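You operate a simulated robot arm through the tools that you are given. There is no shell and no other tool.

The job below is to be done with a simulated two-armed robot. You get a single attempt, and the scene is never put back.

Task
Get the press ready: power on, emergency stop out, valve shut, rate 3, screen zeroed.
Fine: don't start the ram.
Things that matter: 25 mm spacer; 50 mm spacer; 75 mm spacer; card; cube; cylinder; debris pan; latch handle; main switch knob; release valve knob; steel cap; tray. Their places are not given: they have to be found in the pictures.

Only the result counts: the job must be done as asked and must still hold three seconds after the hand-in. Knocking over, shifting, dropping, spilling or breaking anything else fails it.

Robot
Two 7-joint arms with fingered hands on one trunk that stands fixed in place. Base frame: the origin is at the foot of the trunk, x ahead of it, y to its left, z up. Readings come in cm, rad, newtons and seconds.
The left shoulder is at [2, 26.9, 119.7], the right one opposite. With the tool pointing down near the work surface each hand reaches from about 10 to 82 cm from the base axis, measured 20 degrees to its own side. Payload 5 kg a hand.
The tool frame of a hand sits at the grasp point between the pads (the TCP): z along the fingers, y along the line on which they close. The tips reach 4.2 cm beyond it. The gripper opens to 20.8 cm. The gripper's body begins 11.9 cm behind the TCP. The gripper is a hand of 4 fingers: y runs from the thumb to the fingers, the wrist lies at [0, 0, -31.7] in the tool frame, and closing takes about 1.5 s.
Orientation is that of the tool frame in the base frame, as [roll, pitch, yaw] about the fixed x, y, z axes, in that order (R = Rz(yaw) Ry(pitch) Rx(roll)). With the fingers straight down and closing along the base's y, the tool's x points along the base's -x, its y along +y and its z along -z.

Tools
- The arms move only by the tool arm_command. It takes "left_moves", "right_moves" or both (then of equal length, played together; a hand with none holds still); each is one flat list of numbers, 7 for each row, row after row: the shift along the tool's x, y, z in cm, then the turn, a rotation vector about the tool's x, y, z in rad, then the opening, from 0 (shut) to 1 (fully open). In form: [dx, dy, dz, wx, wy, wz, claw, dx, dy, dz, wx, wy, wz, claw, ...]. A call has 1 to 20 rows; each row shifts and turns the commanded pose from where the row before left it, along the tool's axes as they then stand. A row lasts 0.2 s, in which the tool goes at most 5 cm and 0.15 rad; a call with a longer step from one row to the next is refused whole, and so is a gripper value outside its range. Where a pose cannot be reached the arm comes as near as it can. A force on the tool above 50 N (or 10 N above the force at the start of the call, whichever is more), or a blocked arm, ends the call early, and 0.2 s more pass. Each finger travels about 15.3 cm/s and halts on what it meets, pressing with about 22 N; the grip force reading is that of the motor and also rises with nothing between the fingers. The clock runs only during rows and for 0.2 s after the last one: add rows that do not move to give the fingers time. The reply holds the time, the measured pose of the TCP, the force on the tool along the base axes, the opening and the grip force, in the units named above and with some noise, with the torque about the TCP (base axes, N m) and any sound that the robot's microphone picked up, and new pictures: "pictures" is both (left out), scene, wrist or none (wrist: the cameras of the hands that moved).
- Cameras (640 x 400 px; columns grow to the right, rows downward): "scene" is now at [14.72, -4.86, 151.57]; the picture's right is [-0.52, -0.85, 0.00], its down [-0.03, 0.02, -1.00] and it looks along [0.85, -0.52, -0.03] (base axes); focal length 214 px, centre (320, 200). "left" rides on the left gripper at [-9.4, 0.1, -14.6] in its tool frame; the picture's right is [-0.01, -1.00, 0.00], its down [0.84, -0.01, -0.54] and it looks along [0.54, -0.01, 0.84] (tool axes); focal length 280 px, centre (320, 200). "right" rides on the right gripper at [9.4, 0.1, -14.6] in its tool frame; the picture's right is [-0.01, 1.00, 0.00], its down [-0.84, -0.01, -0.54] and it looks along [-0.54, -0.01, 0.84] (tool axes); focal length 280 px, centre (320, 200).
- raise_lower(by): slides the trunk up (or, below 0, down) by that many cm; the arms and the scene camera ride with it, the base frame stays. It gives what a move gives, with no picture.
- hand_shape(shape, hand): the hand has 4 fingers and takes this shape, open, in about a second: jaw (thumb against the fingers, like two jaws); tri (thumb and two fingers); tip (a fingertip pinch); poke (one finger out to press); point (the index stretched); flat (the hand flat); cup (the hand cupped); fist (a fist). The gripper value then closes the fingers along that shape, each until it touches; the sizes above hold for jaw. It gives what a move gives, with no picture.
- head_to(pan, tilt): turns the head with the scene camera to pan (to the left, within 1.396 rad either way) and tilt (down, from -0.506 to 1.204), counted from straight ahead of the robot. It gives what a move gives, and a new picture of the scene camera.
- pixel_to_xyz(camera, pixels): for up to 12 pixels [column, row] of the newest picture of that camera ("zoom" is the newest enlarged one), the place [x, y, z] in the base frame of the surface seen there, good to about 0.2 cm. The clock stands still meanwhile.
- zoom(camera, box): a new picture of the part [left, top, right, bottom] of that camera's present view, enlarged. The clock stands still meanwhile.
- close_job(): hands the job in; it is judged then, once.

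Leave the grippers open and the arms clear of the work at the hand-in unless told otherwise.

The tools are called after "Request:" as name(argument=value, ...) on one line, values as JSON. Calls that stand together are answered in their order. arm_command: Moves the arms, as the interface text tells. Its arguments: {"type":"object","properties":{"left_moves":{"type":"array","items":{"type":"number"}},"right_moves":{"type":"array","items":{"type":"number"}},"pictures":{"type":"string","enum":["both","scene","wrist","none"]}},"required":[]} The other tools are called the same way: raise_lower (by) slides the trunk up or down; hand_shape (shape, hand) gives the hand a shape; head_to (pan, tilt) turns the head that bears the scene camera; pixel_to_xyz (camera, pixels) gives the place of the surface under pixels of a picture; zoom (camera, box) takes an enlarged picture of a part of a camera's view; close_job () hands the job in.

At the start:

```text
time_s: 0.0
left_eef_pos: [46.67, 3.37, 157.91]
left_tcp_rot: [-3.14, 0.002, 2.899]
left_ft_force: [1.1, 0.0, 0.0]
left_torque: [0.02, 0.02, -0.02]
left_gripper_width: 20.79
left_gripper_force: 0.0
left_shape: jaw
right_eef_pos: [39.88, -24.35, 155.92]
right_tcp_rot: [-3.141, 0.0, 2.896]
right_ft_force: [0.1, -0.2, 1.1]
right_torque: [-0.02, -0.03, 0.02]
right_gripper_width: 20.79
right_gripper_force: 0.3
right_shape: jaw
trunk travel left (down, up): [-57.5, 4.6]
head pan, tilt: [-0.552, 0.03]
```

scene: 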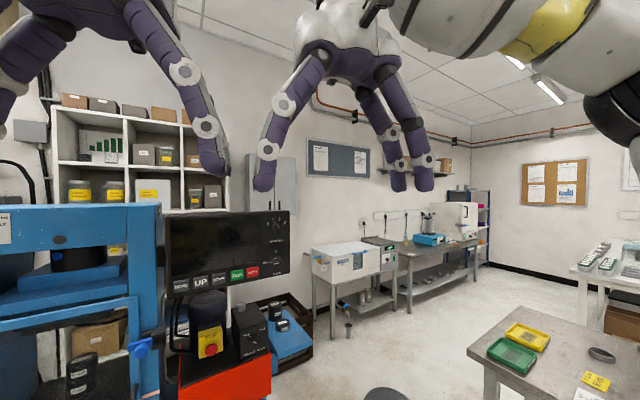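
right: 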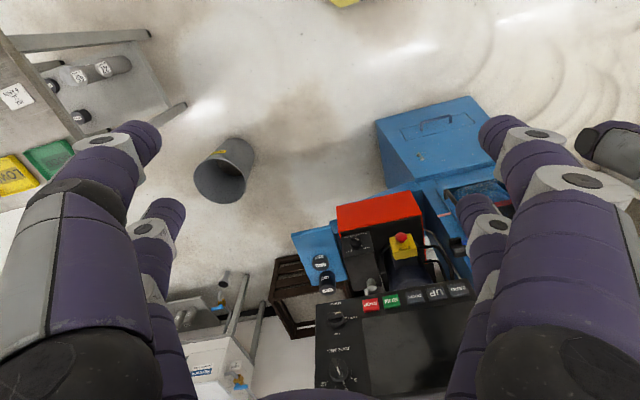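
left: 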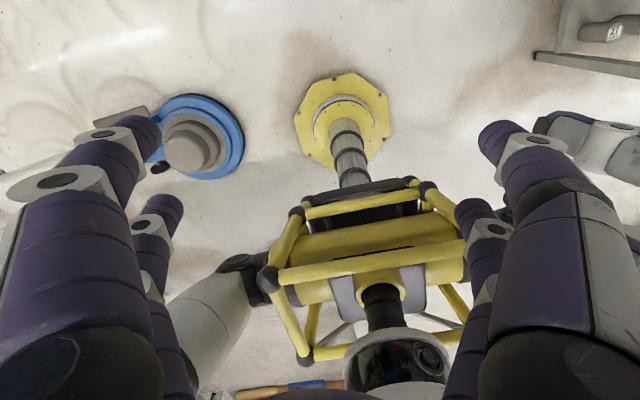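

I see a blue press on the left of the scene with a black console (buttons at around (215,282)), and an emergency stop (210,345). I'll turn the head to look at the press straight on.

Request:
head_to(pan=-0.1, tilt=0.5)

```text
time_s: 0.9
left_eef_pos: [46.66, 3.44, 157.8]
left_tcp_rot: [-3.142, 0.0, 2.9]
left_ft_force: [-0.4, -0.3, -0.5]
left_torque: [-0.03, 0.0, 0.02]
left_gripper_width: 20.77
left_gripper_force: 0.1
left_shape: jaw
right_eef_pos: [39.88, -24.42, 155.87]
right_tcp_rot: [-3.14, 0.0, 2.897]
right_ft_force: [-0.1, 0.2, 0.7]
right_torque: [-0.01, 0.02, -0.01]
right_gripper_width: 20.8
right_gripper_force: 0.0
right_shape: jaw
trunk travel left (down, up): [-57.5, 4.6]
head pan, tilt: [-0.099, 0.499]
```

scene: 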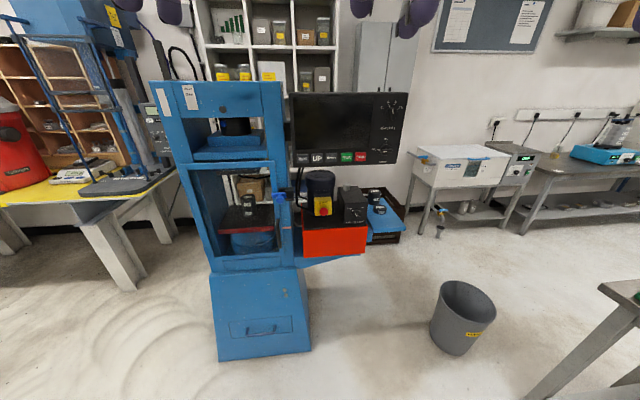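

The whole press is in view. I'll enlarge the console and the pump area.

Request:
zoom(camera="scene", box=[280, 85, 410, 170])

Request:
zoom(camera="scene", box=[260, 155, 410, 265])

Request:
zoom(camera="scene", box=[140, 70, 320, 270])

```text
4.71 times, centred on (345, 128) of scene
```

zoom: 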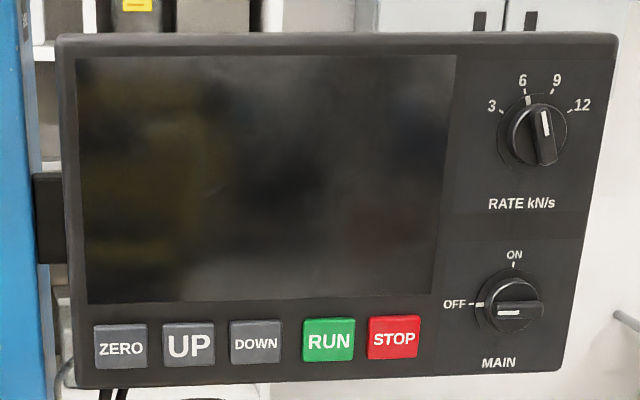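

```text
3.64 times, centred on (335, 210) of scene
```

zoom: 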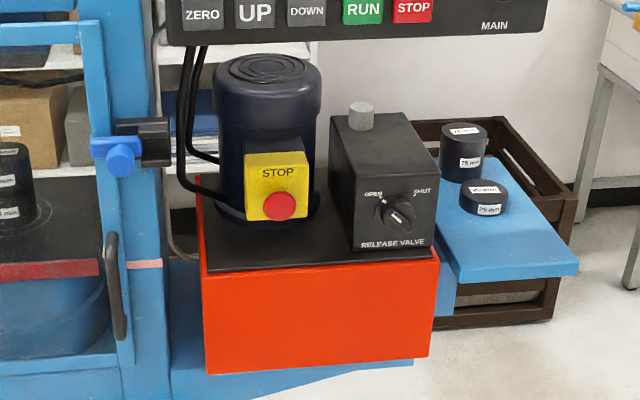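

```text
2.00 times, centred on (230, 170) of scene
```

zoom: 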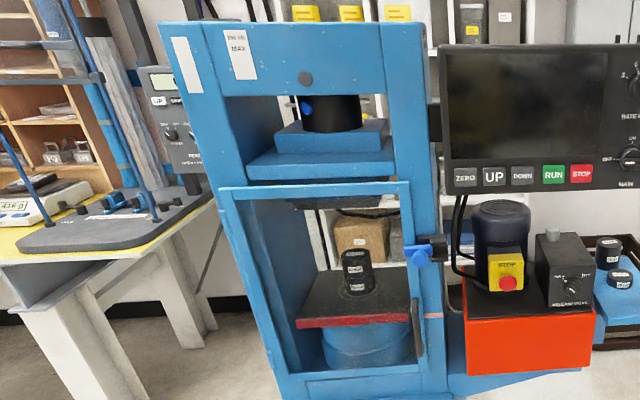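

I'll zoom in closely on each control and read its place, starting with the console.

Request:
zoom(camera="scene", box=[365, 88, 413, 118])

Request:
zoom(camera="scene", box=[310, 182, 374, 226])

Request:
zoom(camera="scene", box=[280, 85, 410, 170])

Request:
pixel_to_xyz(camera="zoom", pixels=[[120, 348], [189, 347], [328, 341], [515, 312], [544, 135], [80, 45], [610, 45], [80, 380], [550, 380], [480, 330], [560, 200], [500, 150]])

```text
13.33 times, centred on (389, 103) of scene
```

zoom: 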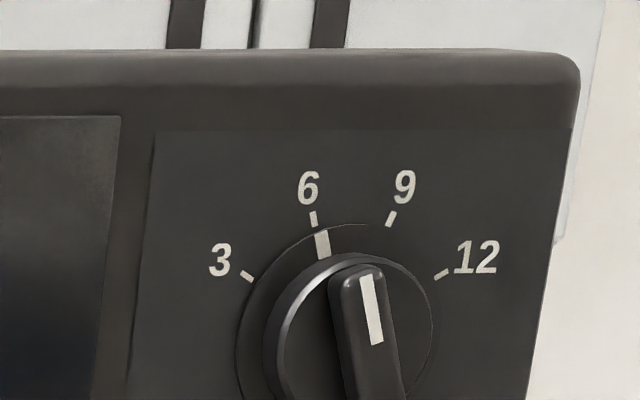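

```text
9.09 times, centred on (342, 204) of scene
```

zoom: 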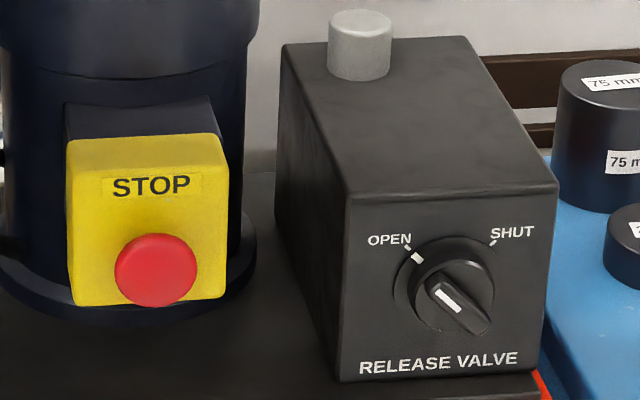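

```text
4.71 times, centred on (345, 128) of scene
```

zoom: 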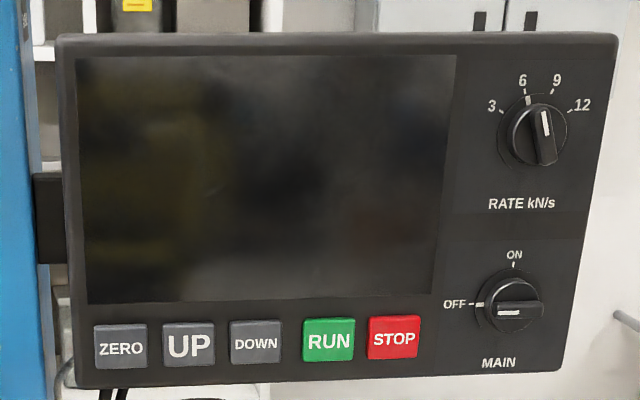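

```text
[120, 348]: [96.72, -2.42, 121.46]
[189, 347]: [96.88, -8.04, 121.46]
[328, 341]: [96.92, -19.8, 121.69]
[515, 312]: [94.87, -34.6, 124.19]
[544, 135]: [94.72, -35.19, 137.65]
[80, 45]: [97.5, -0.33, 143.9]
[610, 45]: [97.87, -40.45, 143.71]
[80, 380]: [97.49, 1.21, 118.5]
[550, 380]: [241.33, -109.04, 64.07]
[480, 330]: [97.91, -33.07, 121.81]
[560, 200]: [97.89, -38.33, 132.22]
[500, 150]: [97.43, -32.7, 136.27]
```

The rate pointer sits at 6, main is at OFF, the valve pointer is at OPEN. Now I'll locate the stop mushroom and the valve knob.

Request:
zoom(camera="scene", box=[310, 182, 374, 226])

Request:
pixel_to_xyz(camera="zoom", pixels=[[155, 270], [95, 160], [205, 155], [90, 285], [210, 280], [445, 296], [470, 315], [430, 280], [370, 270], [530, 350], [360, 45], [150, 242]])

Request:
pixel_to_xyz(camera="scene", pixels=[[280, 197], [281, 215], [250, 205], [330, 245], [350, 185], [300, 240]])

```text
9.09 times, centred on (342, 204) of scene
```

zoom: 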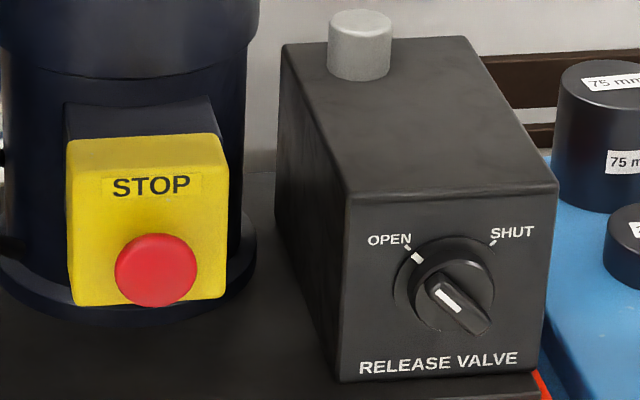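

```text
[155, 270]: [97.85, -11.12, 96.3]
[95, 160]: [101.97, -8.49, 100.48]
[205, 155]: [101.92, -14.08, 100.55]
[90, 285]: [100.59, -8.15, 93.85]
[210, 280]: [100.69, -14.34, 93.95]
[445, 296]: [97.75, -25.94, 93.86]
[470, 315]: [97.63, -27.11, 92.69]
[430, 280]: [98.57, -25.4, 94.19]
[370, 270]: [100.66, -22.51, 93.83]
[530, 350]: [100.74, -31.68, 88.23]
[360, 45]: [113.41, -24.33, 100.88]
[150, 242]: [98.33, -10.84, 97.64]
```

```text
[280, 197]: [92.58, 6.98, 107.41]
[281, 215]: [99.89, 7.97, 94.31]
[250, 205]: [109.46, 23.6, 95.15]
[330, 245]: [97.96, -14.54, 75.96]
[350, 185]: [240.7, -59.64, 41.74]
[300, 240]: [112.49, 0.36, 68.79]
```

The stop mushroom's face is at about (98, -11, 96.3) and the valve knob is at about (97.6, -26.5, 93). The console plane is x≈97.7 and faces the robot. I'll turn the right hand to point forward and bring it in front of the console, keeping clear of it.

Request:
arm_command(right_moves=[0, 0, 0, 0, 0, -0.1225, 1, 0, 0, 0, 0, 0, -0.1225, 1, -3.4, 0, 2.2, 0, -0.1428, 0, 1, -3.05, 0, 2.66, 0, -0.1428, 0, 1, -2.64, 0, 3.07, 0, -0.1428, 0, 1, -2.18, 0, 3.41, 0, -0.1428, 0, 1, -1.67, 0, 3.69, 0, -0.1428, 0, 1, -1.13, 0, 3.89, 0, -0.1428, 0, 1, -0.57, 0, 4.01, 0, -0.1428, 0, 1, 0.01, 0, 4.05, 0, -0.1428, 0, 1, 0.59, 0, 4.0, 0, -0.1428, 0, 1, 1.17, 0, 3.88, 0, -0.1428, 0, 1, 1.72, 0, 3.68, 0, -0.1428, 0, 1, 0, 0, 0, 0, 0, 0, 1])

```text
time_s: 3.9
left_eef_pos: [46.48, 3.4, 157.94]
left_tcp_rot: [-3.142, 0.003, 2.899]
left_ft_force: [-0.6, 0.0, -0.2]
left_torque: [-0.06, -0.13, -0.03]
left_gripper_width: 20.79
left_gripper_force: 0.0
left_shape: jaw
right_eef_pos: [76.87, -24.13, 131.88]
right_tcp_rot: [-0.159, 1.57, -0.157]
right_ft_force: [-2.0, 0.3, 0.3]
right_torque: [-0.04, 0.09, -0.06]
right_gripper_width: 20.82
right_gripper_force: 0.1
right_shape: jaw
trunk travel left (down, up): [-57.5, 4.6]
head pan, tilt: [-0.099, 0.499]
```

scene: 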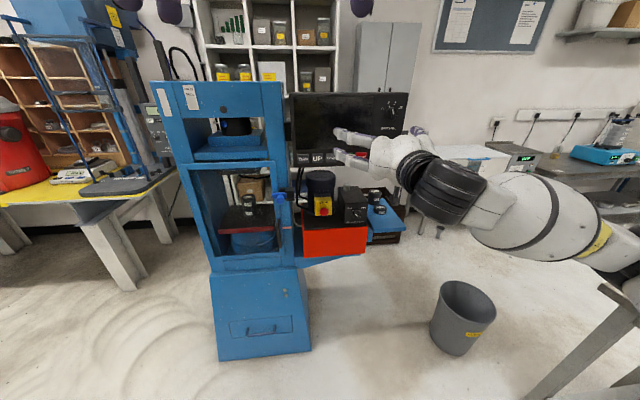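
right: 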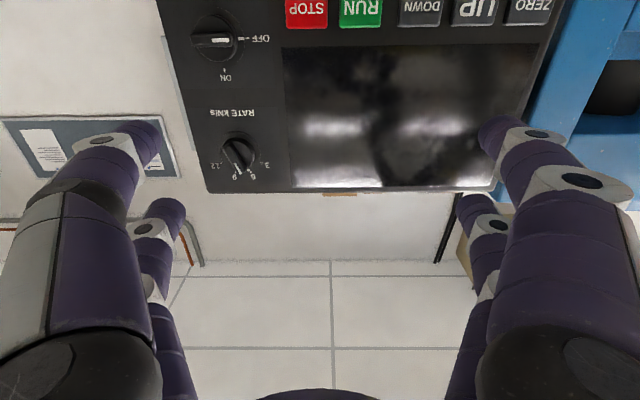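

The hand points forward and sits in front of the console. I'll look at its fingers, then try the "tip" shape to see the pinch geometry.

Request:
zoom(camera="scene", box=[320, 110, 480, 220])

Request:
hand_shape(shape="tip", hand="right")

Request:
zoom(camera="right", box=[0, 0, 640, 400])

Request:
zoom(camera="scene", box=[320, 110, 480, 220])

```text
3.64 times, centred on (400, 165) of scene
```

zoom: 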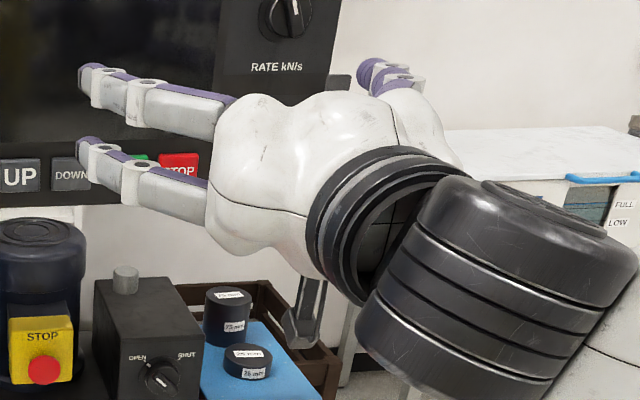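

```text
time_s: 4.8
left_eef_pos: [46.62, 3.51, 157.96]
left_tcp_rot: [3.141, 0.0, 2.899]
left_ft_force: [-0.5, 0.6, 0.8]
left_torque: [-0.02, -0.02, 0.01]
left_gripper_width: 20.81
left_gripper_force: 0.1
left_shape: jaw
right_eef_pos: [77.02, -24.21, 131.87]
right_tcp_rot: [2.651, 1.57, 2.652]
right_ft_force: [0.5, 0.1, 0.4]
right_torque: [0.01, 0.02, -0.02]
right_gripper_width: 20.78
right_gripper_force: 0.2
right_shape: tip
trunk travel left (down, up): [-57.5, 4.6]
head pan, tilt: [-0.099, 0.499]
```

```text
1.00 times, centred on (320, 200) of right (not enlarged: the box is as wide or as high as the picture)
```

zoom: 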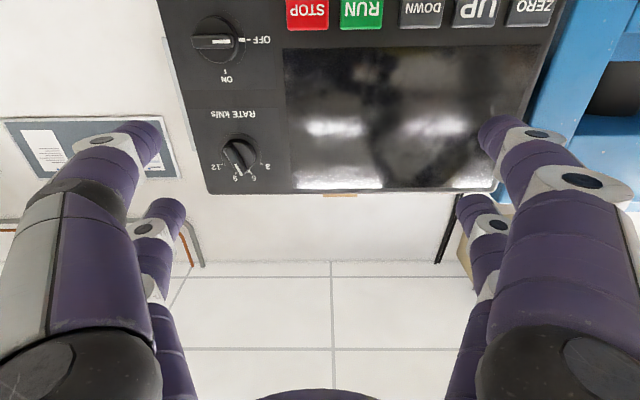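

```text
3.64 times, centred on (400, 165) of scene
```

zoom: 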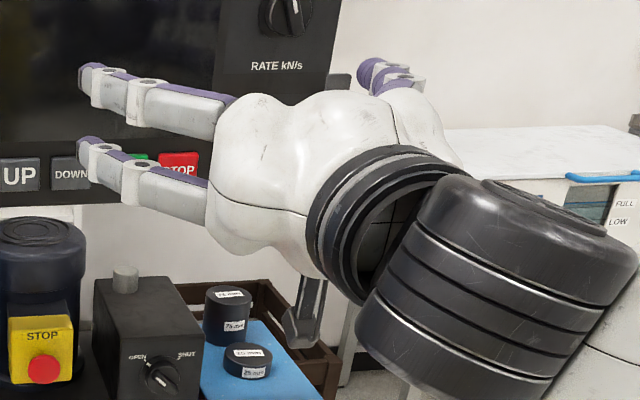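

In the open state "tip" looks the same as "jaw". I'll close it in free air to see where the tips meet.

Request:
arm_command(right_moves=[0, 0, 0, 0, 0, 0, 0.5, 0, 0, 0, 0, 0, 0, 0.2, 0, 0, 0, 0, 0, 0, 0.1, 0, 0, 0, 0, 0, 0, 0.1, 0, 0, 0, 0, 0, 0, 0.1, 0, 0, 0, 0, 0, 0, 0.1])

Request:
zoom(camera="scene", box=[320, 110, 480, 220])

```text
time_s: 6.2
left_eef_pos: [46.5, 3.44, 157.69]
left_tcp_rot: [3.141, 0.003, 2.898]
left_ft_force: [0.3, 0.4, 0.9]
left_torque: [0.0, 0.0, 0.01]
left_gripper_width: 20.8
left_gripper_force: 0.0
left_shape: jaw
right_eef_pos: [76.83, -24.16, 131.79]
right_tcp_rot: [2.767, 1.569, 2.769]
right_ft_force: [0.6, 0.5, 0.2]
right_torque: [0.02, 0.01, 0.0]
right_gripper_width: 2.13
right_gripper_force: 0.1
right_shape: tip
trunk travel left (down, up): [-57.5, 4.6]
head pan, tilt: [-0.099, 0.499]
```

scene: 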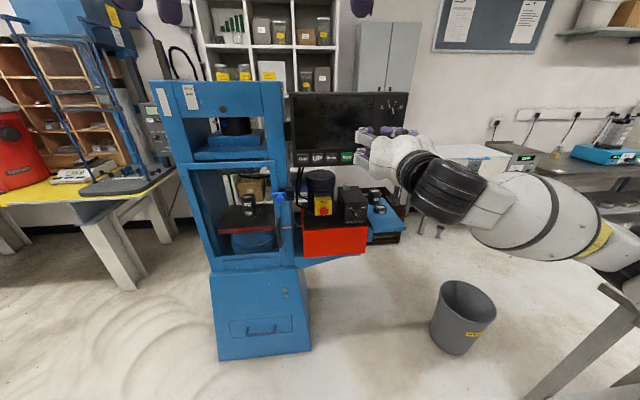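
right: 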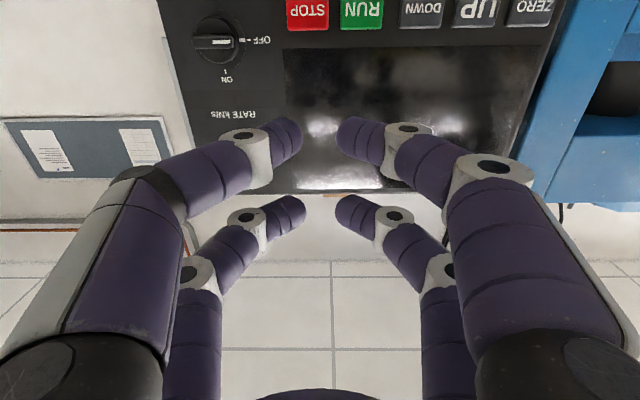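

```text
3.64 times, centred on (400, 165) of scene
```

zoom: 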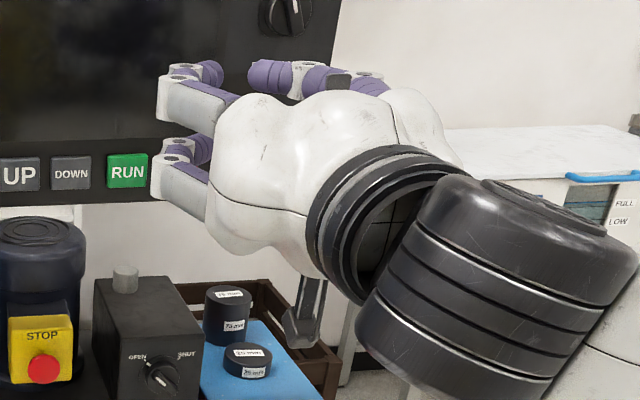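

Both finger pairs curl inward. I'll measure the tips: (293,137), (345,130) for one pair, (296,208), (344,208) for the other.

Request:
pixel_to_xyz(camera="right", pixels=[[290, 137], [348, 132], [294, 208], [346, 208], [410, 130], [245, 135], [248, 215], [394, 215], [275, 125], [365, 125]])

Request:
arm_command(right_moves=[0, 0, 0, 0, 0, 0, 0, 0, 0, 0, 0, 0, 0, 0, 0, 0, 0, 0, 0, 0, 0])

```text
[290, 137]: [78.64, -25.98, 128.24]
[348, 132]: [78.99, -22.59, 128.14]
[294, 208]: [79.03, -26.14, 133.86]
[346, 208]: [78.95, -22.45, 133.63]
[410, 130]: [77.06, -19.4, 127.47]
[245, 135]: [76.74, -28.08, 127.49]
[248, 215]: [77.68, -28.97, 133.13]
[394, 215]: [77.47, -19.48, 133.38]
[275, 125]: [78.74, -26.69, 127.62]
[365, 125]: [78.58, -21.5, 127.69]
```

```text
time_s: 7.0
left_eef_pos: [46.6, 3.44, 157.76]
left_tcp_rot: [-3.141, 0.003, 2.898]
left_ft_force: [-0.4, 0.0, 0.0]
left_torque: [-0.04, -0.01, 0.01]
left_gripper_width: 20.79
left_gripper_force: 0.0
left_shape: jaw
right_eef_pos: [76.97, -24.28, 131.92]
right_tcp_rot: [-0.346, 1.57, -0.344]
right_ft_force: [-0.4, 0.2, 0.7]
right_torque: [0.0, 0.01, -0.02]
right_gripper_width: 0.0
right_gripper_force: 22.1
right_shape: tip
trunk travel left (down, up): [-57.5, 4.6]
head pan, tilt: [-0.099, 0.499]
```

scene: 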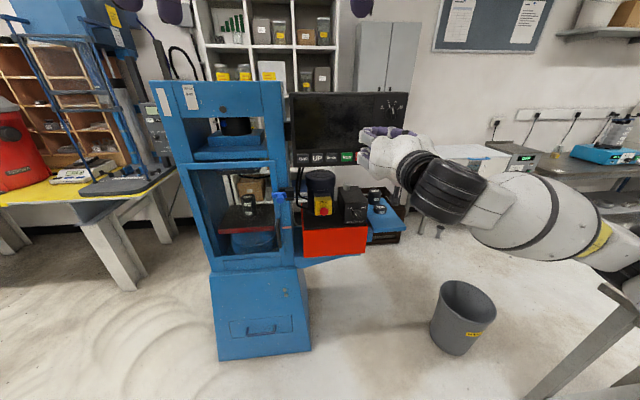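
right: 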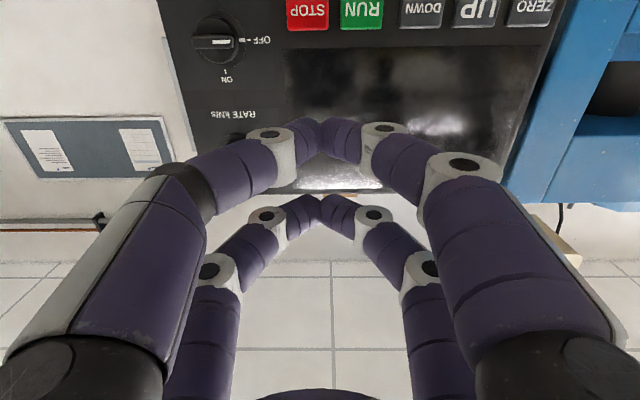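

The tips meet about 2 cm beyond the TCP, with pairs about ±2.9 cm along tool x. I'll look at the "tri" and "poke" shapes as well.

Request:
hand_shape(shape="tri", hand="right")

Request:
arm_command(right_moves=[0, 0, 0, 0, 0, 0, 0.5, 0, 0, 0, 0, 0, 0, 0.2, 0, 0, 0, 0, 0, 0, 0.1, 0, 0, 0, 0, 0, 0, 0.1, 0, 0, 0, 0, 0, 0, 0.1, 0, 0, 0, 0, 0, 0, 0.1], pictures="wrist")

Request:
hand_shape(shape="poke", hand="right")

Request:
arm_command(right_moves=[0, 0, 0, 0, 0, 0, 1], pictures="both")

Request:
arm_command(right_moves=[0, 0, 0, 0, 0, 0, 0.5, 0, 0, 0, 0, 0, 0, 0.0, 0, 0, 0, 0, 0, 0, 0.0, 0, 0, 0, 0, 0, 0, 0.0, 0, 0, 0, 0, 0, 0, 0.0, 0, 0, 0, 0, 0, 0, 0.0, 0, 0, 0, 0, 0, 0, 0.0], pictures="both")

```text
time_s: 7.9
left_eef_pos: [46.66, 3.35, 157.87]
left_tcp_rot: [3.142, 0.002, 2.899]
left_ft_force: [-0.4, 0.1, 0.4]
left_torque: [0.03, -0.01, 0.03]
left_gripper_width: 20.76
left_gripper_force: 0.1
left_shape: jaw
right_eef_pos: [76.89, -24.14, 131.83]
right_tcp_rot: [-0.393, 1.57, -0.392]
right_ft_force: [0.5, -0.7, -0.4]
right_torque: [0.01, 0.02, -0.01]
right_gripper_width: 20.79
right_gripper_force: 0.1
right_shape: tri
trunk travel left (down, up): [-57.5, 4.6]
head pan, tilt: [-0.099, 0.499]
```

```text
time_s: 9.3
left_eef_pos: [46.6, 3.6, 157.77]
left_tcp_rot: [3.141, 0.002, 2.899]
left_ft_force: [-0.1, 0.7, 0.2]
left_torque: [0.02, 0.01, -0.03]
left_gripper_width: 20.79
left_gripper_force: 0.0
left_shape: jaw
right_eef_pos: [77.07, -24.23, 131.8]
right_tcp_rot: [-0.458, 1.57, -0.456]
right_ft_force: [-0.3, -0.1, 0.1]
right_torque: [0.0, 0.01, 0.03]
right_gripper_width: 2.12
right_gripper_force: 0.1
right_shape: tri
trunk travel left (down, up): [-57.5, 4.6]
head pan, tilt: [-0.099, 0.499]
```

right: 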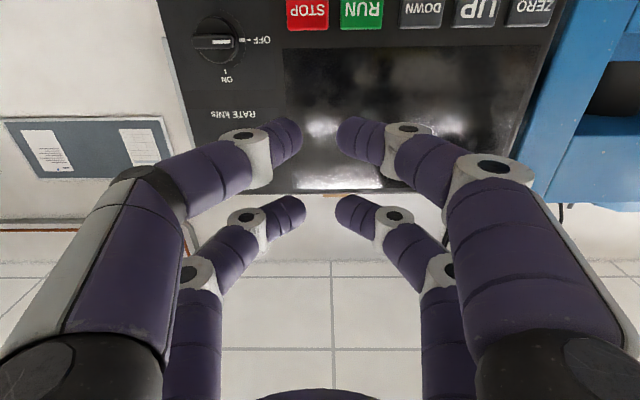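

```text
time_s: 10.2
left_eef_pos: [46.65, 3.42, 157.76]
left_tcp_rot: [3.141, 0.002, 2.9]
left_ft_force: [-0.5, 0.4, 0.7]
left_torque: [0.0, -0.01, 0.0]
left_gripper_width: 20.8
left_gripper_force: 0.0
left_shape: jaw
right_eef_pos: [76.97, -24.15, 131.86]
right_tcp_rot: [-0.422, 1.57, -0.423]
right_ft_force: [0.0, -0.5, 0.1]
right_torque: [0.01, 0.03, 0.02]
right_gripper_width: 0.0
right_gripper_force: 0.1
right_shape: poke
trunk travel left (down, up): [-57.5, 4.6]
head pan, tilt: [-0.099, 0.499]
```

```text
time_s: 10.6
left_eef_pos: [46.75, 3.48, 157.78]
left_tcp_rot: [3.141, 0.002, 2.899]
left_ft_force: [0.1, -0.2, -0.5]
left_torque: [0.01, -0.02, 0.0]
left_gripper_width: 20.8
left_gripper_force: 0.0
left_shape: jaw
right_eef_pos: [76.93, -24.3, 131.8]
right_tcp_rot: [2.743, 1.57, 2.741]
right_ft_force: [0.2, 0.6, 0.6]
right_torque: [0.0, 0.0, -0.03]
right_gripper_width: 0.0
right_gripper_force: 0.1
right_shape: poke
trunk travel left (down, up): [-57.5, 4.6]
head pan, tilt: [-0.099, 0.499]
```

scene: 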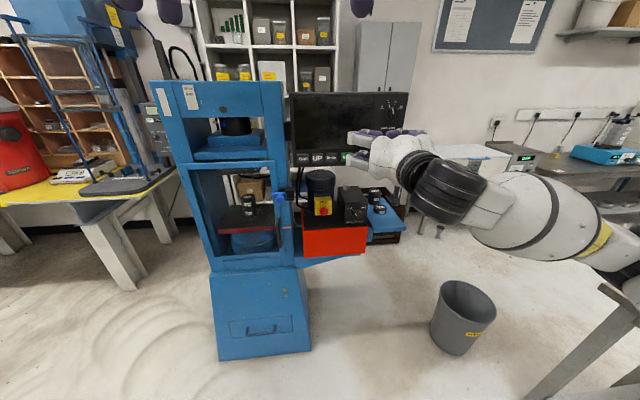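
right: 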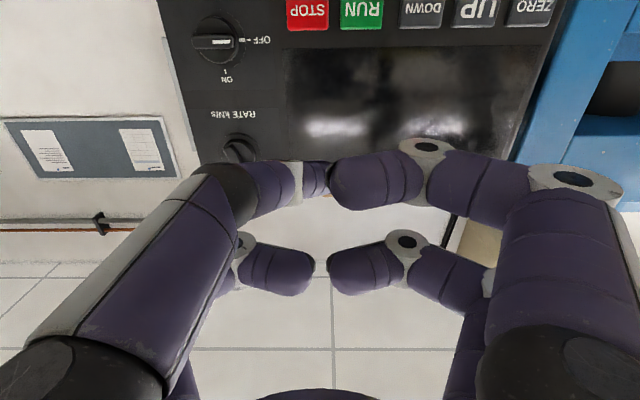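

```text
time_s: 12.2
left_eef_pos: [46.53, 3.44, 157.81]
left_tcp_rot: [-3.142, 0.003, 2.9]
left_ft_force: [1.0, -0.9, -0.5]
left_torque: [-0.02, 0.01, 0.0]
left_gripper_width: 20.78
left_gripper_force: 0.1
left_shape: jaw
right_eef_pos: [76.91, -24.28, 131.73]
right_tcp_rot: [-0.343, 1.571, -0.34]
right_ft_force: [0.2, -0.7, 0.4]
right_torque: [0.03, -0.01, 0.0]
right_gripper_width: 0.0
right_gripper_force: 0.1
right_shape: poke
trunk travel left (down, up): [-57.5, 4.6]
head pan, tilt: [-0.099, 0.499]
```

scene: 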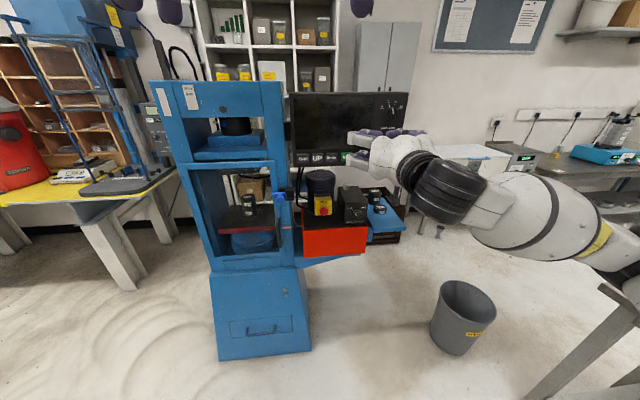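
right: 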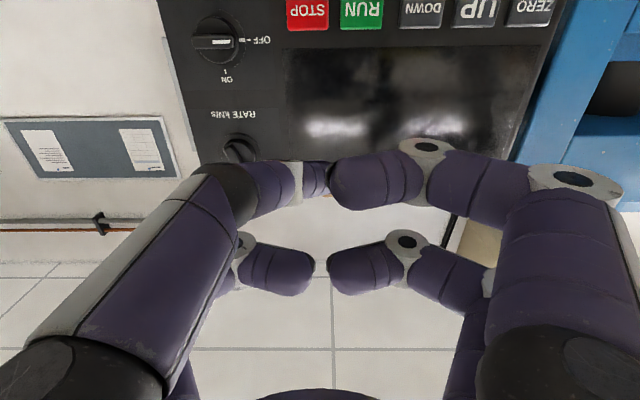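

Poke doesn't respond to the opening. I'll zoom in on the hand from both cameras to see which finger is out.

Request:
zoom(camera="right", box=[200, 110, 440, 310])

Request:
pixel_to_xyz(camera="right", pixels=[[318, 178], [325, 165], [345, 180], [380, 170], [315, 162], [300, 270], [340, 270], [255, 185], [308, 180], [425, 148]])

Request:
zoom(camera="scene", box=[320, 110, 480, 220])

```text
2.00 times, centred on (320, 210) of right
```

zoom: 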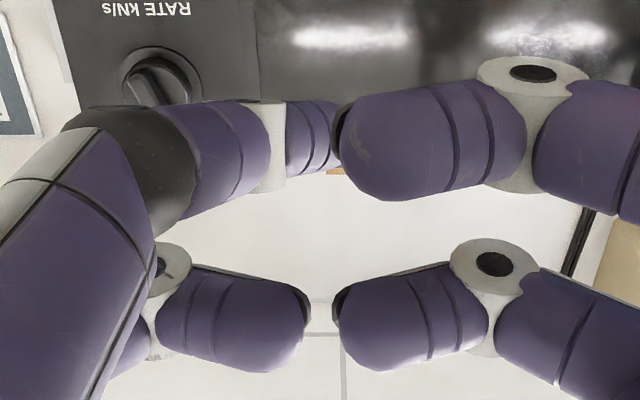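

```text
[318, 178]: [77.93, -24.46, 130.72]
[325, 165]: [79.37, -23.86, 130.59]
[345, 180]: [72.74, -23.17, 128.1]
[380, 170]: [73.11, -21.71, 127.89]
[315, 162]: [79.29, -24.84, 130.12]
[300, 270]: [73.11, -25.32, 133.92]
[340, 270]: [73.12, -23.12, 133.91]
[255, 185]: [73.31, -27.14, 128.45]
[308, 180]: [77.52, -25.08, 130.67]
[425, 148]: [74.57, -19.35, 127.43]
```

```text
3.64 times, centred on (400, 165) of scene
```

zoom: 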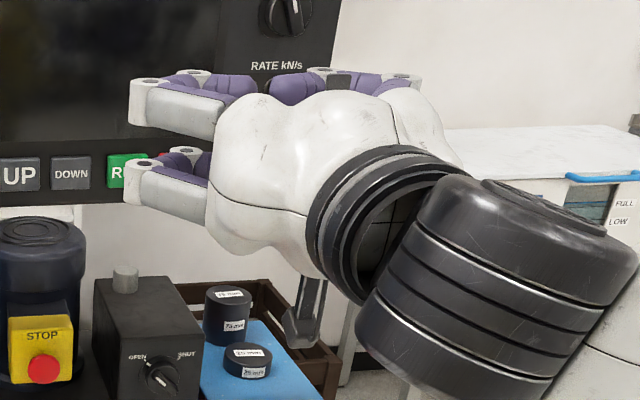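

In poke, one finger comes to the tool's centre line, with its tip around 3–4 cm beyond the TCP. Next I'll go back to jaw and lower the trunk 30 cm, so the hand and head face the stop mushroom and the valve.

Request:
hand_shape(shape="jaw", hand="right")

Request:
raise_lower(by=-30)

Request:
head_to(pan=-0.15, tilt=0.25)

Request:
zoom(camera="right", box=[0, 0, 640, 400])

```text
time_s: 13.1
left_eef_pos: [46.61, 3.45, 157.91]
left_tcp_rot: [3.141, 0.001, 2.9]
left_ft_force: [0.1, 0.9, -0.1]
left_torque: [-0.02, 0.0, -0.01]
left_gripper_width: 20.77
left_gripper_force: 0.0
left_shape: jaw
right_eef_pos: [76.95, -24.32, 131.72]
right_tcp_rot: [-0.38, 1.571, -0.375]
right_ft_force: [0.6, 0.9, 0.3]
right_torque: [0.01, -0.01, 0.02]
right_gripper_width: 20.8
right_gripper_force: 0.0
right_shape: jaw
trunk travel left (down, up): [-57.5, 4.6]
head pan, tilt: [-0.099, 0.499]
```

```text
time_s: 16.1
left_eef_pos: [46.43, 3.52, 127.91]
left_tcp_rot: [3.14, 0.001, 2.899]
left_ft_force: [-0.3, 0.7, 1.0]
left_torque: [-0.02, -0.03, 0.02]
left_gripper_width: 20.82
left_gripper_force: 0.1
left_shape: jaw
right_eef_pos: [77.22, -24.44, 101.65]
right_tcp_rot: [-3.117, 1.57, -3.117]
right_ft_force: [0.3, 0.1, 0.9]
right_torque: [0.01, 0.05, 0.02]
right_gripper_width: 20.77
right_gripper_force: 0.0
right_shape: jaw
trunk travel left (down, up): [-27.5, 34.6]
head pan, tilt: [-0.099, 0.499]
```

```text
time_s: 16.9
left_eef_pos: [46.68, 3.6, 127.82]
left_tcp_rot: [-3.141, 0.002, 2.899]
left_ft_force: [-0.4, 0.8, 0.3]
left_torque: [-0.02, 0.03, 0.0]
left_gripper_width: 20.79
left_gripper_force: 0.1
left_shape: jaw
right_eef_pos: [77.14, -24.43, 101.62]
right_tcp_rot: [2.901, 1.57, 2.9]
right_ft_force: [-0.1, -0.2, 0.3]
right_torque: [0.02, -0.02, 0.0]
right_gripper_width: 20.78
right_gripper_force: 0.1
right_shape: jaw
trunk travel left (down, up): [-27.5, 34.6]
head pan, tilt: [-0.15, 0.25]
```

scene: 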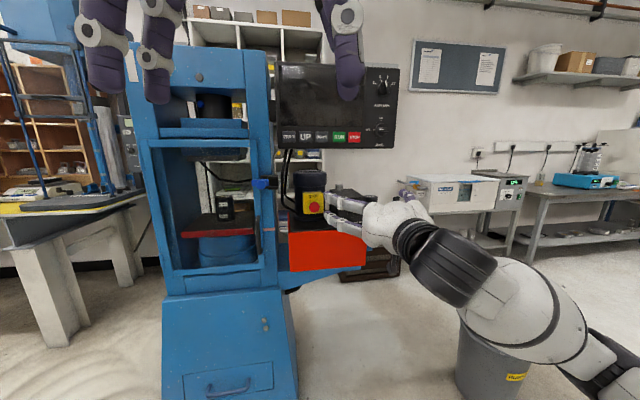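

```text
1.00 times, centred on (320, 200) of right (not enlarged: the box is as wide or as high as the picture)
```

zoom: 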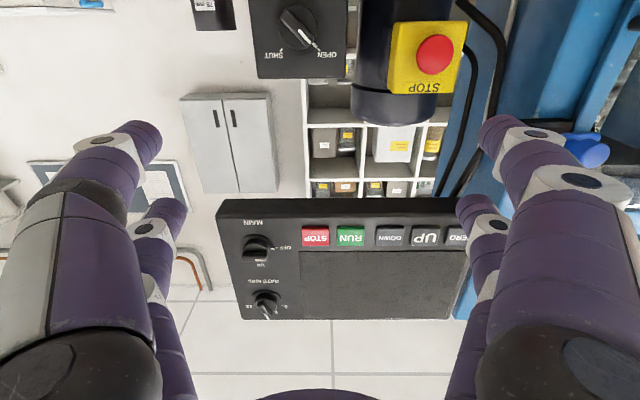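

The wrist camera sees the stop and the valve (upside-down). I'll zoom in on both.

Request:
zoom(camera="right", box=[370, 5, 490, 105])

Request:
pixel_to_xyz(camera="right", pixels=[[434, 54], [418, 54], [452, 54], [434, 38], [434, 70], [395, 40], [400, 85], [455, 85], [458, 40], [434, 95]])

Request:
zoom(camera="right", box=[240, 0, 360, 80])

Request:
pixel_to_xyz(camera="zoom", pixels=[[300, 140], [340, 180], [270, 100], [200, 250], [440, 250], [360, 200], [400, 255], [250, 250], [180, 180], [470, 150], [330, 90], [250, 150]])

```text
4.00 times, centred on (430, 55) of right
```

zoom: 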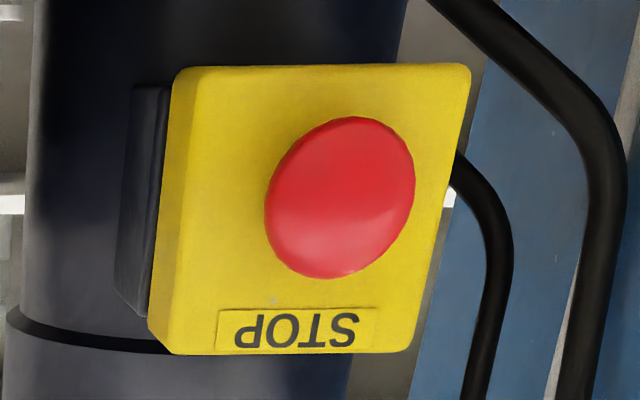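

```text
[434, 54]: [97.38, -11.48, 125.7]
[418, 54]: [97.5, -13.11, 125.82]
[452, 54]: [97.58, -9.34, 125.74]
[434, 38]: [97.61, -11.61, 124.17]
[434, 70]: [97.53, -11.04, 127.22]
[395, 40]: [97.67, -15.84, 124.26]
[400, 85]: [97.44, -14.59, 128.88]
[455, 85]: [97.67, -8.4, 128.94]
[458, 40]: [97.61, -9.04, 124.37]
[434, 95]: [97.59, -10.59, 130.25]
```

```text
5.00 times, centred on (300, 40) of right
```

zoom: 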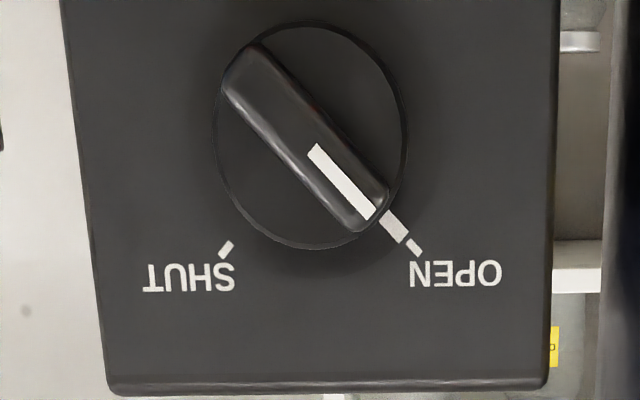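

```text
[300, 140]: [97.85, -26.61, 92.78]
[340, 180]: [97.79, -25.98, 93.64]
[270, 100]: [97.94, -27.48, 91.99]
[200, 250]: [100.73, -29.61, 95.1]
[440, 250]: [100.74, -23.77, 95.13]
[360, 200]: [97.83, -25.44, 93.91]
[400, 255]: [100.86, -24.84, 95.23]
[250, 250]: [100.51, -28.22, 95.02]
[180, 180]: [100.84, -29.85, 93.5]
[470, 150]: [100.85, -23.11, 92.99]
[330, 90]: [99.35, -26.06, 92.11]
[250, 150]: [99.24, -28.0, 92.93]
```

I'll get precise points on the stop button from a fresh enlargement.

Request:
zoom(camera="right", box=[370, 5, 490, 105])

Request:
pixel_to_xyz(camera="zoom", pixels=[[340, 198], [270, 198], [410, 190], [345, 120], [330, 272], [200, 100], [190, 320], [400, 330], [440, 90], [260, 250], [420, 220], [330, 300]])

```text
4.00 times, centred on (430, 55) of right
```

zoom: 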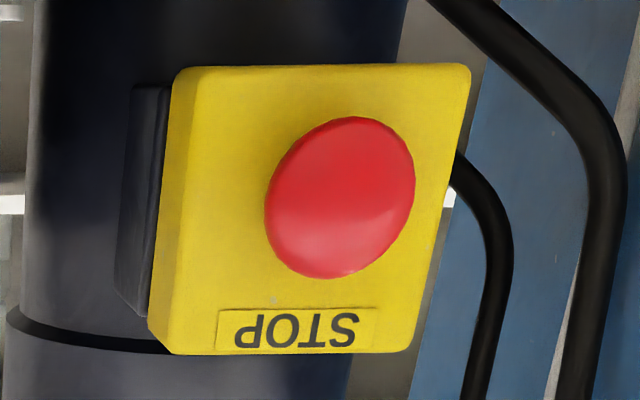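

```text
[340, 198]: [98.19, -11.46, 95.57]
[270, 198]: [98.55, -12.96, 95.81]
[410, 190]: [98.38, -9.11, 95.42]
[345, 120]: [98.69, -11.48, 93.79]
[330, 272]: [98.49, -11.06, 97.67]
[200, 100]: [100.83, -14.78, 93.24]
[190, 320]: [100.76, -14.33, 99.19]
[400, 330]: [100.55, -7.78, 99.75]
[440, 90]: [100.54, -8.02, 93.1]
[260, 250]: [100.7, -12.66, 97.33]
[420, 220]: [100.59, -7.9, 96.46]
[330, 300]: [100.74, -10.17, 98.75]
```

The stop's cap is centred at about (98.1, -11.1, 95.8), radius ~2, in front of a face at x≈100.7. Next I'll measure how far the fingertips reach at partial openings.

Request:
arm_command(right_moves=[0, 0, 0, 0, 0, 0, 0.5, 0, 0, 0, 0, 0, 0, 0.3, 0, 0, 0, 0, 0, 0, 0.3, 0, 0, 0, 0, 0, 0, 0.3, 0, 0, 0, 0, 0, 0, 0.3], pictures="wrist")

```text
time_s: 18.1
left_eef_pos: [46.61, 3.35, 127.83]
left_tcp_rot: [3.141, 0.002, 2.899]
left_ft_force: [0.7, -0.4, -1.1]
left_torque: [0.01, 0.03, 0.01]
left_gripper_width: 20.79
left_gripper_force: 0.0
left_shape: jaw
right_eef_pos: [77.26, -24.41, 101.54]
right_tcp_rot: [2.949, 1.57, 2.946]
right_ft_force: [0.3, 0.8, -0.3]
right_torque: [0.01, 0.02, 0.01]
right_gripper_width: 6.28
right_gripper_force: 0.0
right_shape: jaw
trunk travel left (down, up): [-27.5, 34.6]
head pan, tilt: [-0.15, 0.25]
```

right: 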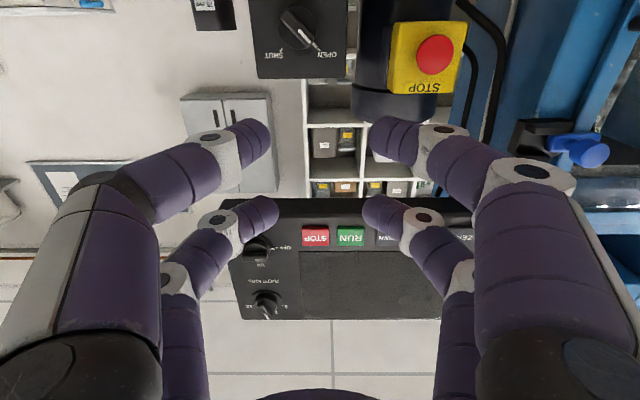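

Request:
zoom(camera="right", box=[190, 90, 450, 250])

Request:
pixel_to_xyz(camera="right", pixels=[[262, 145], [250, 122], [265, 130], [380, 145], [390, 122], [372, 130], [270, 212], [262, 200], [372, 212], [378, 200], [395, 165], [245, 165]])

```text
2.46 times, centred on (320, 170) of right
```

zoom: 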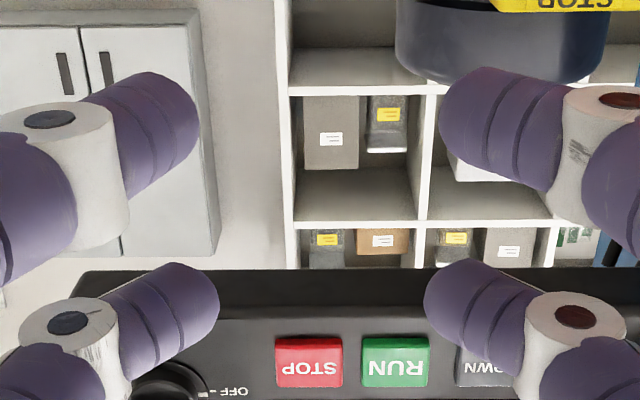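

```text
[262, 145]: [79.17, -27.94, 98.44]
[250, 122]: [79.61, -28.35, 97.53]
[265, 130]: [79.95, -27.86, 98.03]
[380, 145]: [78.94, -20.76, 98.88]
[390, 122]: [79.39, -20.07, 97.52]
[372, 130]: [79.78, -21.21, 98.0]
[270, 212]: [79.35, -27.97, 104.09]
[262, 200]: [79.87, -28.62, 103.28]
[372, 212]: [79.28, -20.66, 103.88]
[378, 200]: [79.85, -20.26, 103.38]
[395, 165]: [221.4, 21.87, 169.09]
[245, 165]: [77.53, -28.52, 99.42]
```

At opening 0.3 the tips reach about 3 cm past the TCP. I'll use the +x finger pair (2.9 cm off-centre) to pinch the stop cap. I move in front of it at a standoff, turned -45° about the tool axis.

Request:
arm_command(right_moves=[0.74, 3.07, 2.16, 0, 0, 0, 0.3, 0.74, 3.07, 2.16, 0, 0, 0, 0.3, 0.74, 3.07, 2.16, 0, 0, 0, 0.3, 0.74, 3.07, 2.16, 0, 0, 0, 0.3, 0.74, 3.07, 2.16, 0, 0, 0, 0.3, 0, 0, 0, 0, 0, -0.1309, 0.3, 0, 0, 0, 0, 0, -0.1309, 0.3, 0, 0, 0, 0, 0, -0.1309, 0.3, 0, 0, 0, 0, 0, -0.1309, 0.3, 0, 0, 0, 0, 0, -0.1309, 0.3, 0, 0, 0, 0, 0, -0.1309, 0.3, 0, 0, 0, 0, 0, 0, 0.3])

Request:
zoom(camera="scene", box=[260, 150, 400, 250])

```text
time_s: 20.7
left_eef_pos: [46.56, 3.47, 127.82]
left_tcp_rot: [-3.141, 0.002, 2.899]
left_ft_force: [0.3, 0.6, -0.5]
left_torque: [0.03, 0.0, -0.03]
left_gripper_width: 20.77
left_gripper_force: 0.1
left_shape: jaw
right_eef_pos: [88.1, -9.0, 97.91]
right_tcp_rot: [-1.572, 0.785, -1.572]
right_ft_force: [-0.2, 0.3, -0.4]
right_torque: [-0.01, 0.01, 0.03]
right_gripper_width: 6.25
right_gripper_force: 0.1
right_shape: jaw
trunk travel left (down, up): [-27.5, 34.6]
head pan, tilt: [-0.15, 0.25]
```

scene: 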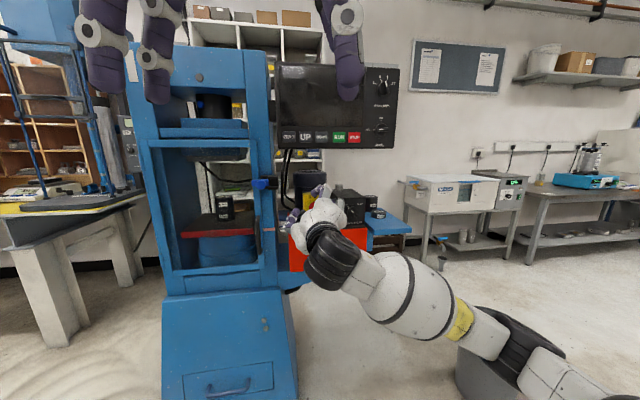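
right: 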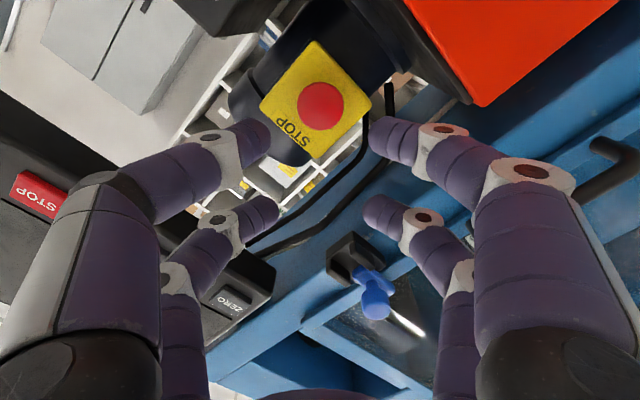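

```text
4.00 times, centred on (330, 200) of scene
```

zoom: 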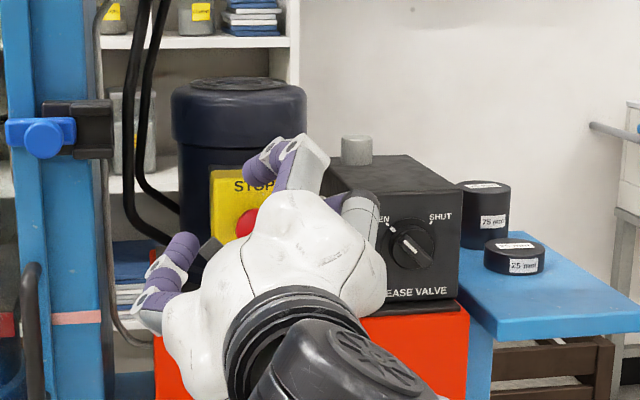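

The red cap is centred between the fingers (col 320). I'll check the hoses nearby before advancing.

Request:
pixel_to_xyz(camera="right", pixels=[[320, 106], [345, 195], [362, 160], [300, 235], [280, 215], [303, 106], [338, 106], [375, 300], [600, 150], [388, 100]])

```text
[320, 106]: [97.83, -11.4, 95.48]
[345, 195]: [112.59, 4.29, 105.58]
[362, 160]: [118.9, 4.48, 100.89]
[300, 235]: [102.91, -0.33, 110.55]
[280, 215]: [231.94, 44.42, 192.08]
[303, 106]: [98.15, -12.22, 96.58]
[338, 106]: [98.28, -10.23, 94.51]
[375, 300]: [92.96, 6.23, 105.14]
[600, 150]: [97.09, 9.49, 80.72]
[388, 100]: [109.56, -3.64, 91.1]
```

The hoses lie well behind (x>102). I advance 8.8 cm so the fingertips straddle the cap.

Request:
arm_command(right_moves=[0, 0, 2.2, 0, 0, 0, 0.3, 0, 0, 2.2, 0, 0, 0, 0.3, 0, 0, 2.2, 0, 0, 0, 0.3, 0, 0, 1.2, 0, 0, 0, 0.3, 0, 0, 1.0, 0, 0, 0, 0.3, 0, 0, 0, 0, 0, 0, 0.3])

Request:
zoom(camera="right", box=[200, 20, 440, 170])

```text
time_s: 22.1
left_eef_pos: [46.36, 3.35, 127.93]
left_tcp_rot: [3.141, 0.004, 2.897]
left_ft_force: [-0.6, -0.1, -0.3]
left_torque: [0.03, -0.04, -0.01]
left_gripper_width: 20.79
left_gripper_force: 0.1
left_shape: jaw
right_eef_pos: [96.42, -8.92, 98.11]
right_tcp_rot: [-1.569, 0.785, -1.566]
right_ft_force: [-25.0, -2.2, -0.1]
right_torque: [0.08, 0.15, -0.72]
right_gripper_width: 4.28
right_gripper_force: 8.3
right_shape: jaw
trunk travel left (down, up): [-27.5, 34.6]
head pan, tilt: [-0.15, 0.25]
stopped in row 6 (right hand): the force on the tool passed its limit at 53 N (the readings are from after the stop); the commanded pose is now the measured one
```

scene: 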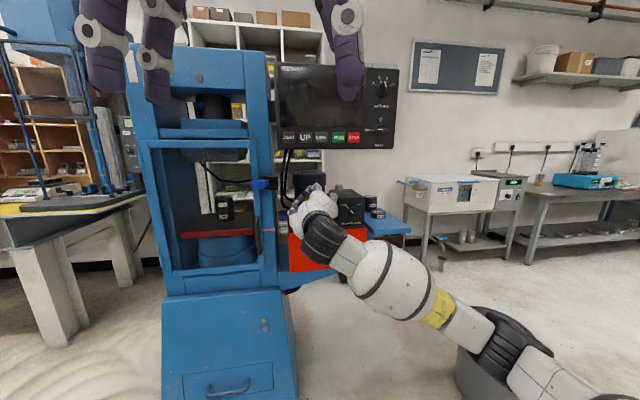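
right: 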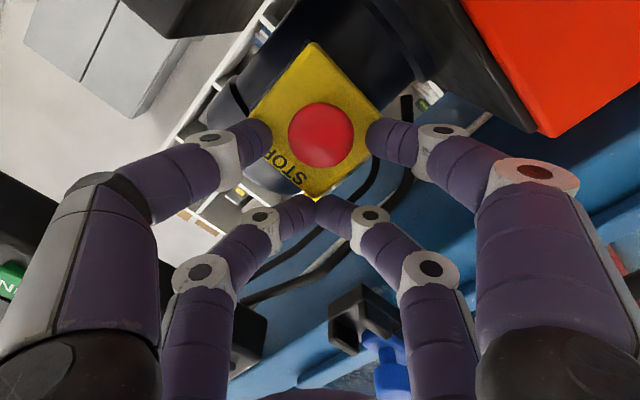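

```text
2.67 times, centred on (320, 95) of right
```

zoom: 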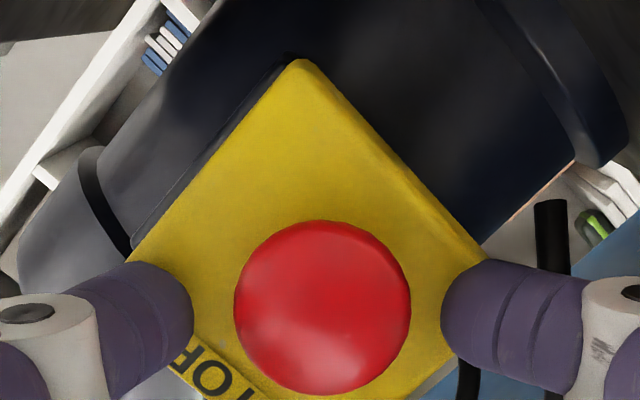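

A force of 53 N stopped the move, and the upper pair got pushed together. I'll measure where the tips are now.

Request:
pixel_to_xyz(camera="right", pixels=[[262, 135], [375, 135], [310, 203], [328, 203], [250, 122], [390, 122], [320, 137], [316, 190], [298, 175], [320, 60], [375, 110]])

```text
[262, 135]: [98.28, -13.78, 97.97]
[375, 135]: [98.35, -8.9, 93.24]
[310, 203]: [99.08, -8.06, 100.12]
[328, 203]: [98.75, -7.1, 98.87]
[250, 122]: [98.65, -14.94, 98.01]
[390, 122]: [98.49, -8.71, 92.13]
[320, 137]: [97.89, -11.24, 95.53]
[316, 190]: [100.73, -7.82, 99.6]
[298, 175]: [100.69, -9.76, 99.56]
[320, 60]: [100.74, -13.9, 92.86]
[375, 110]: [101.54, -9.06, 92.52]
```

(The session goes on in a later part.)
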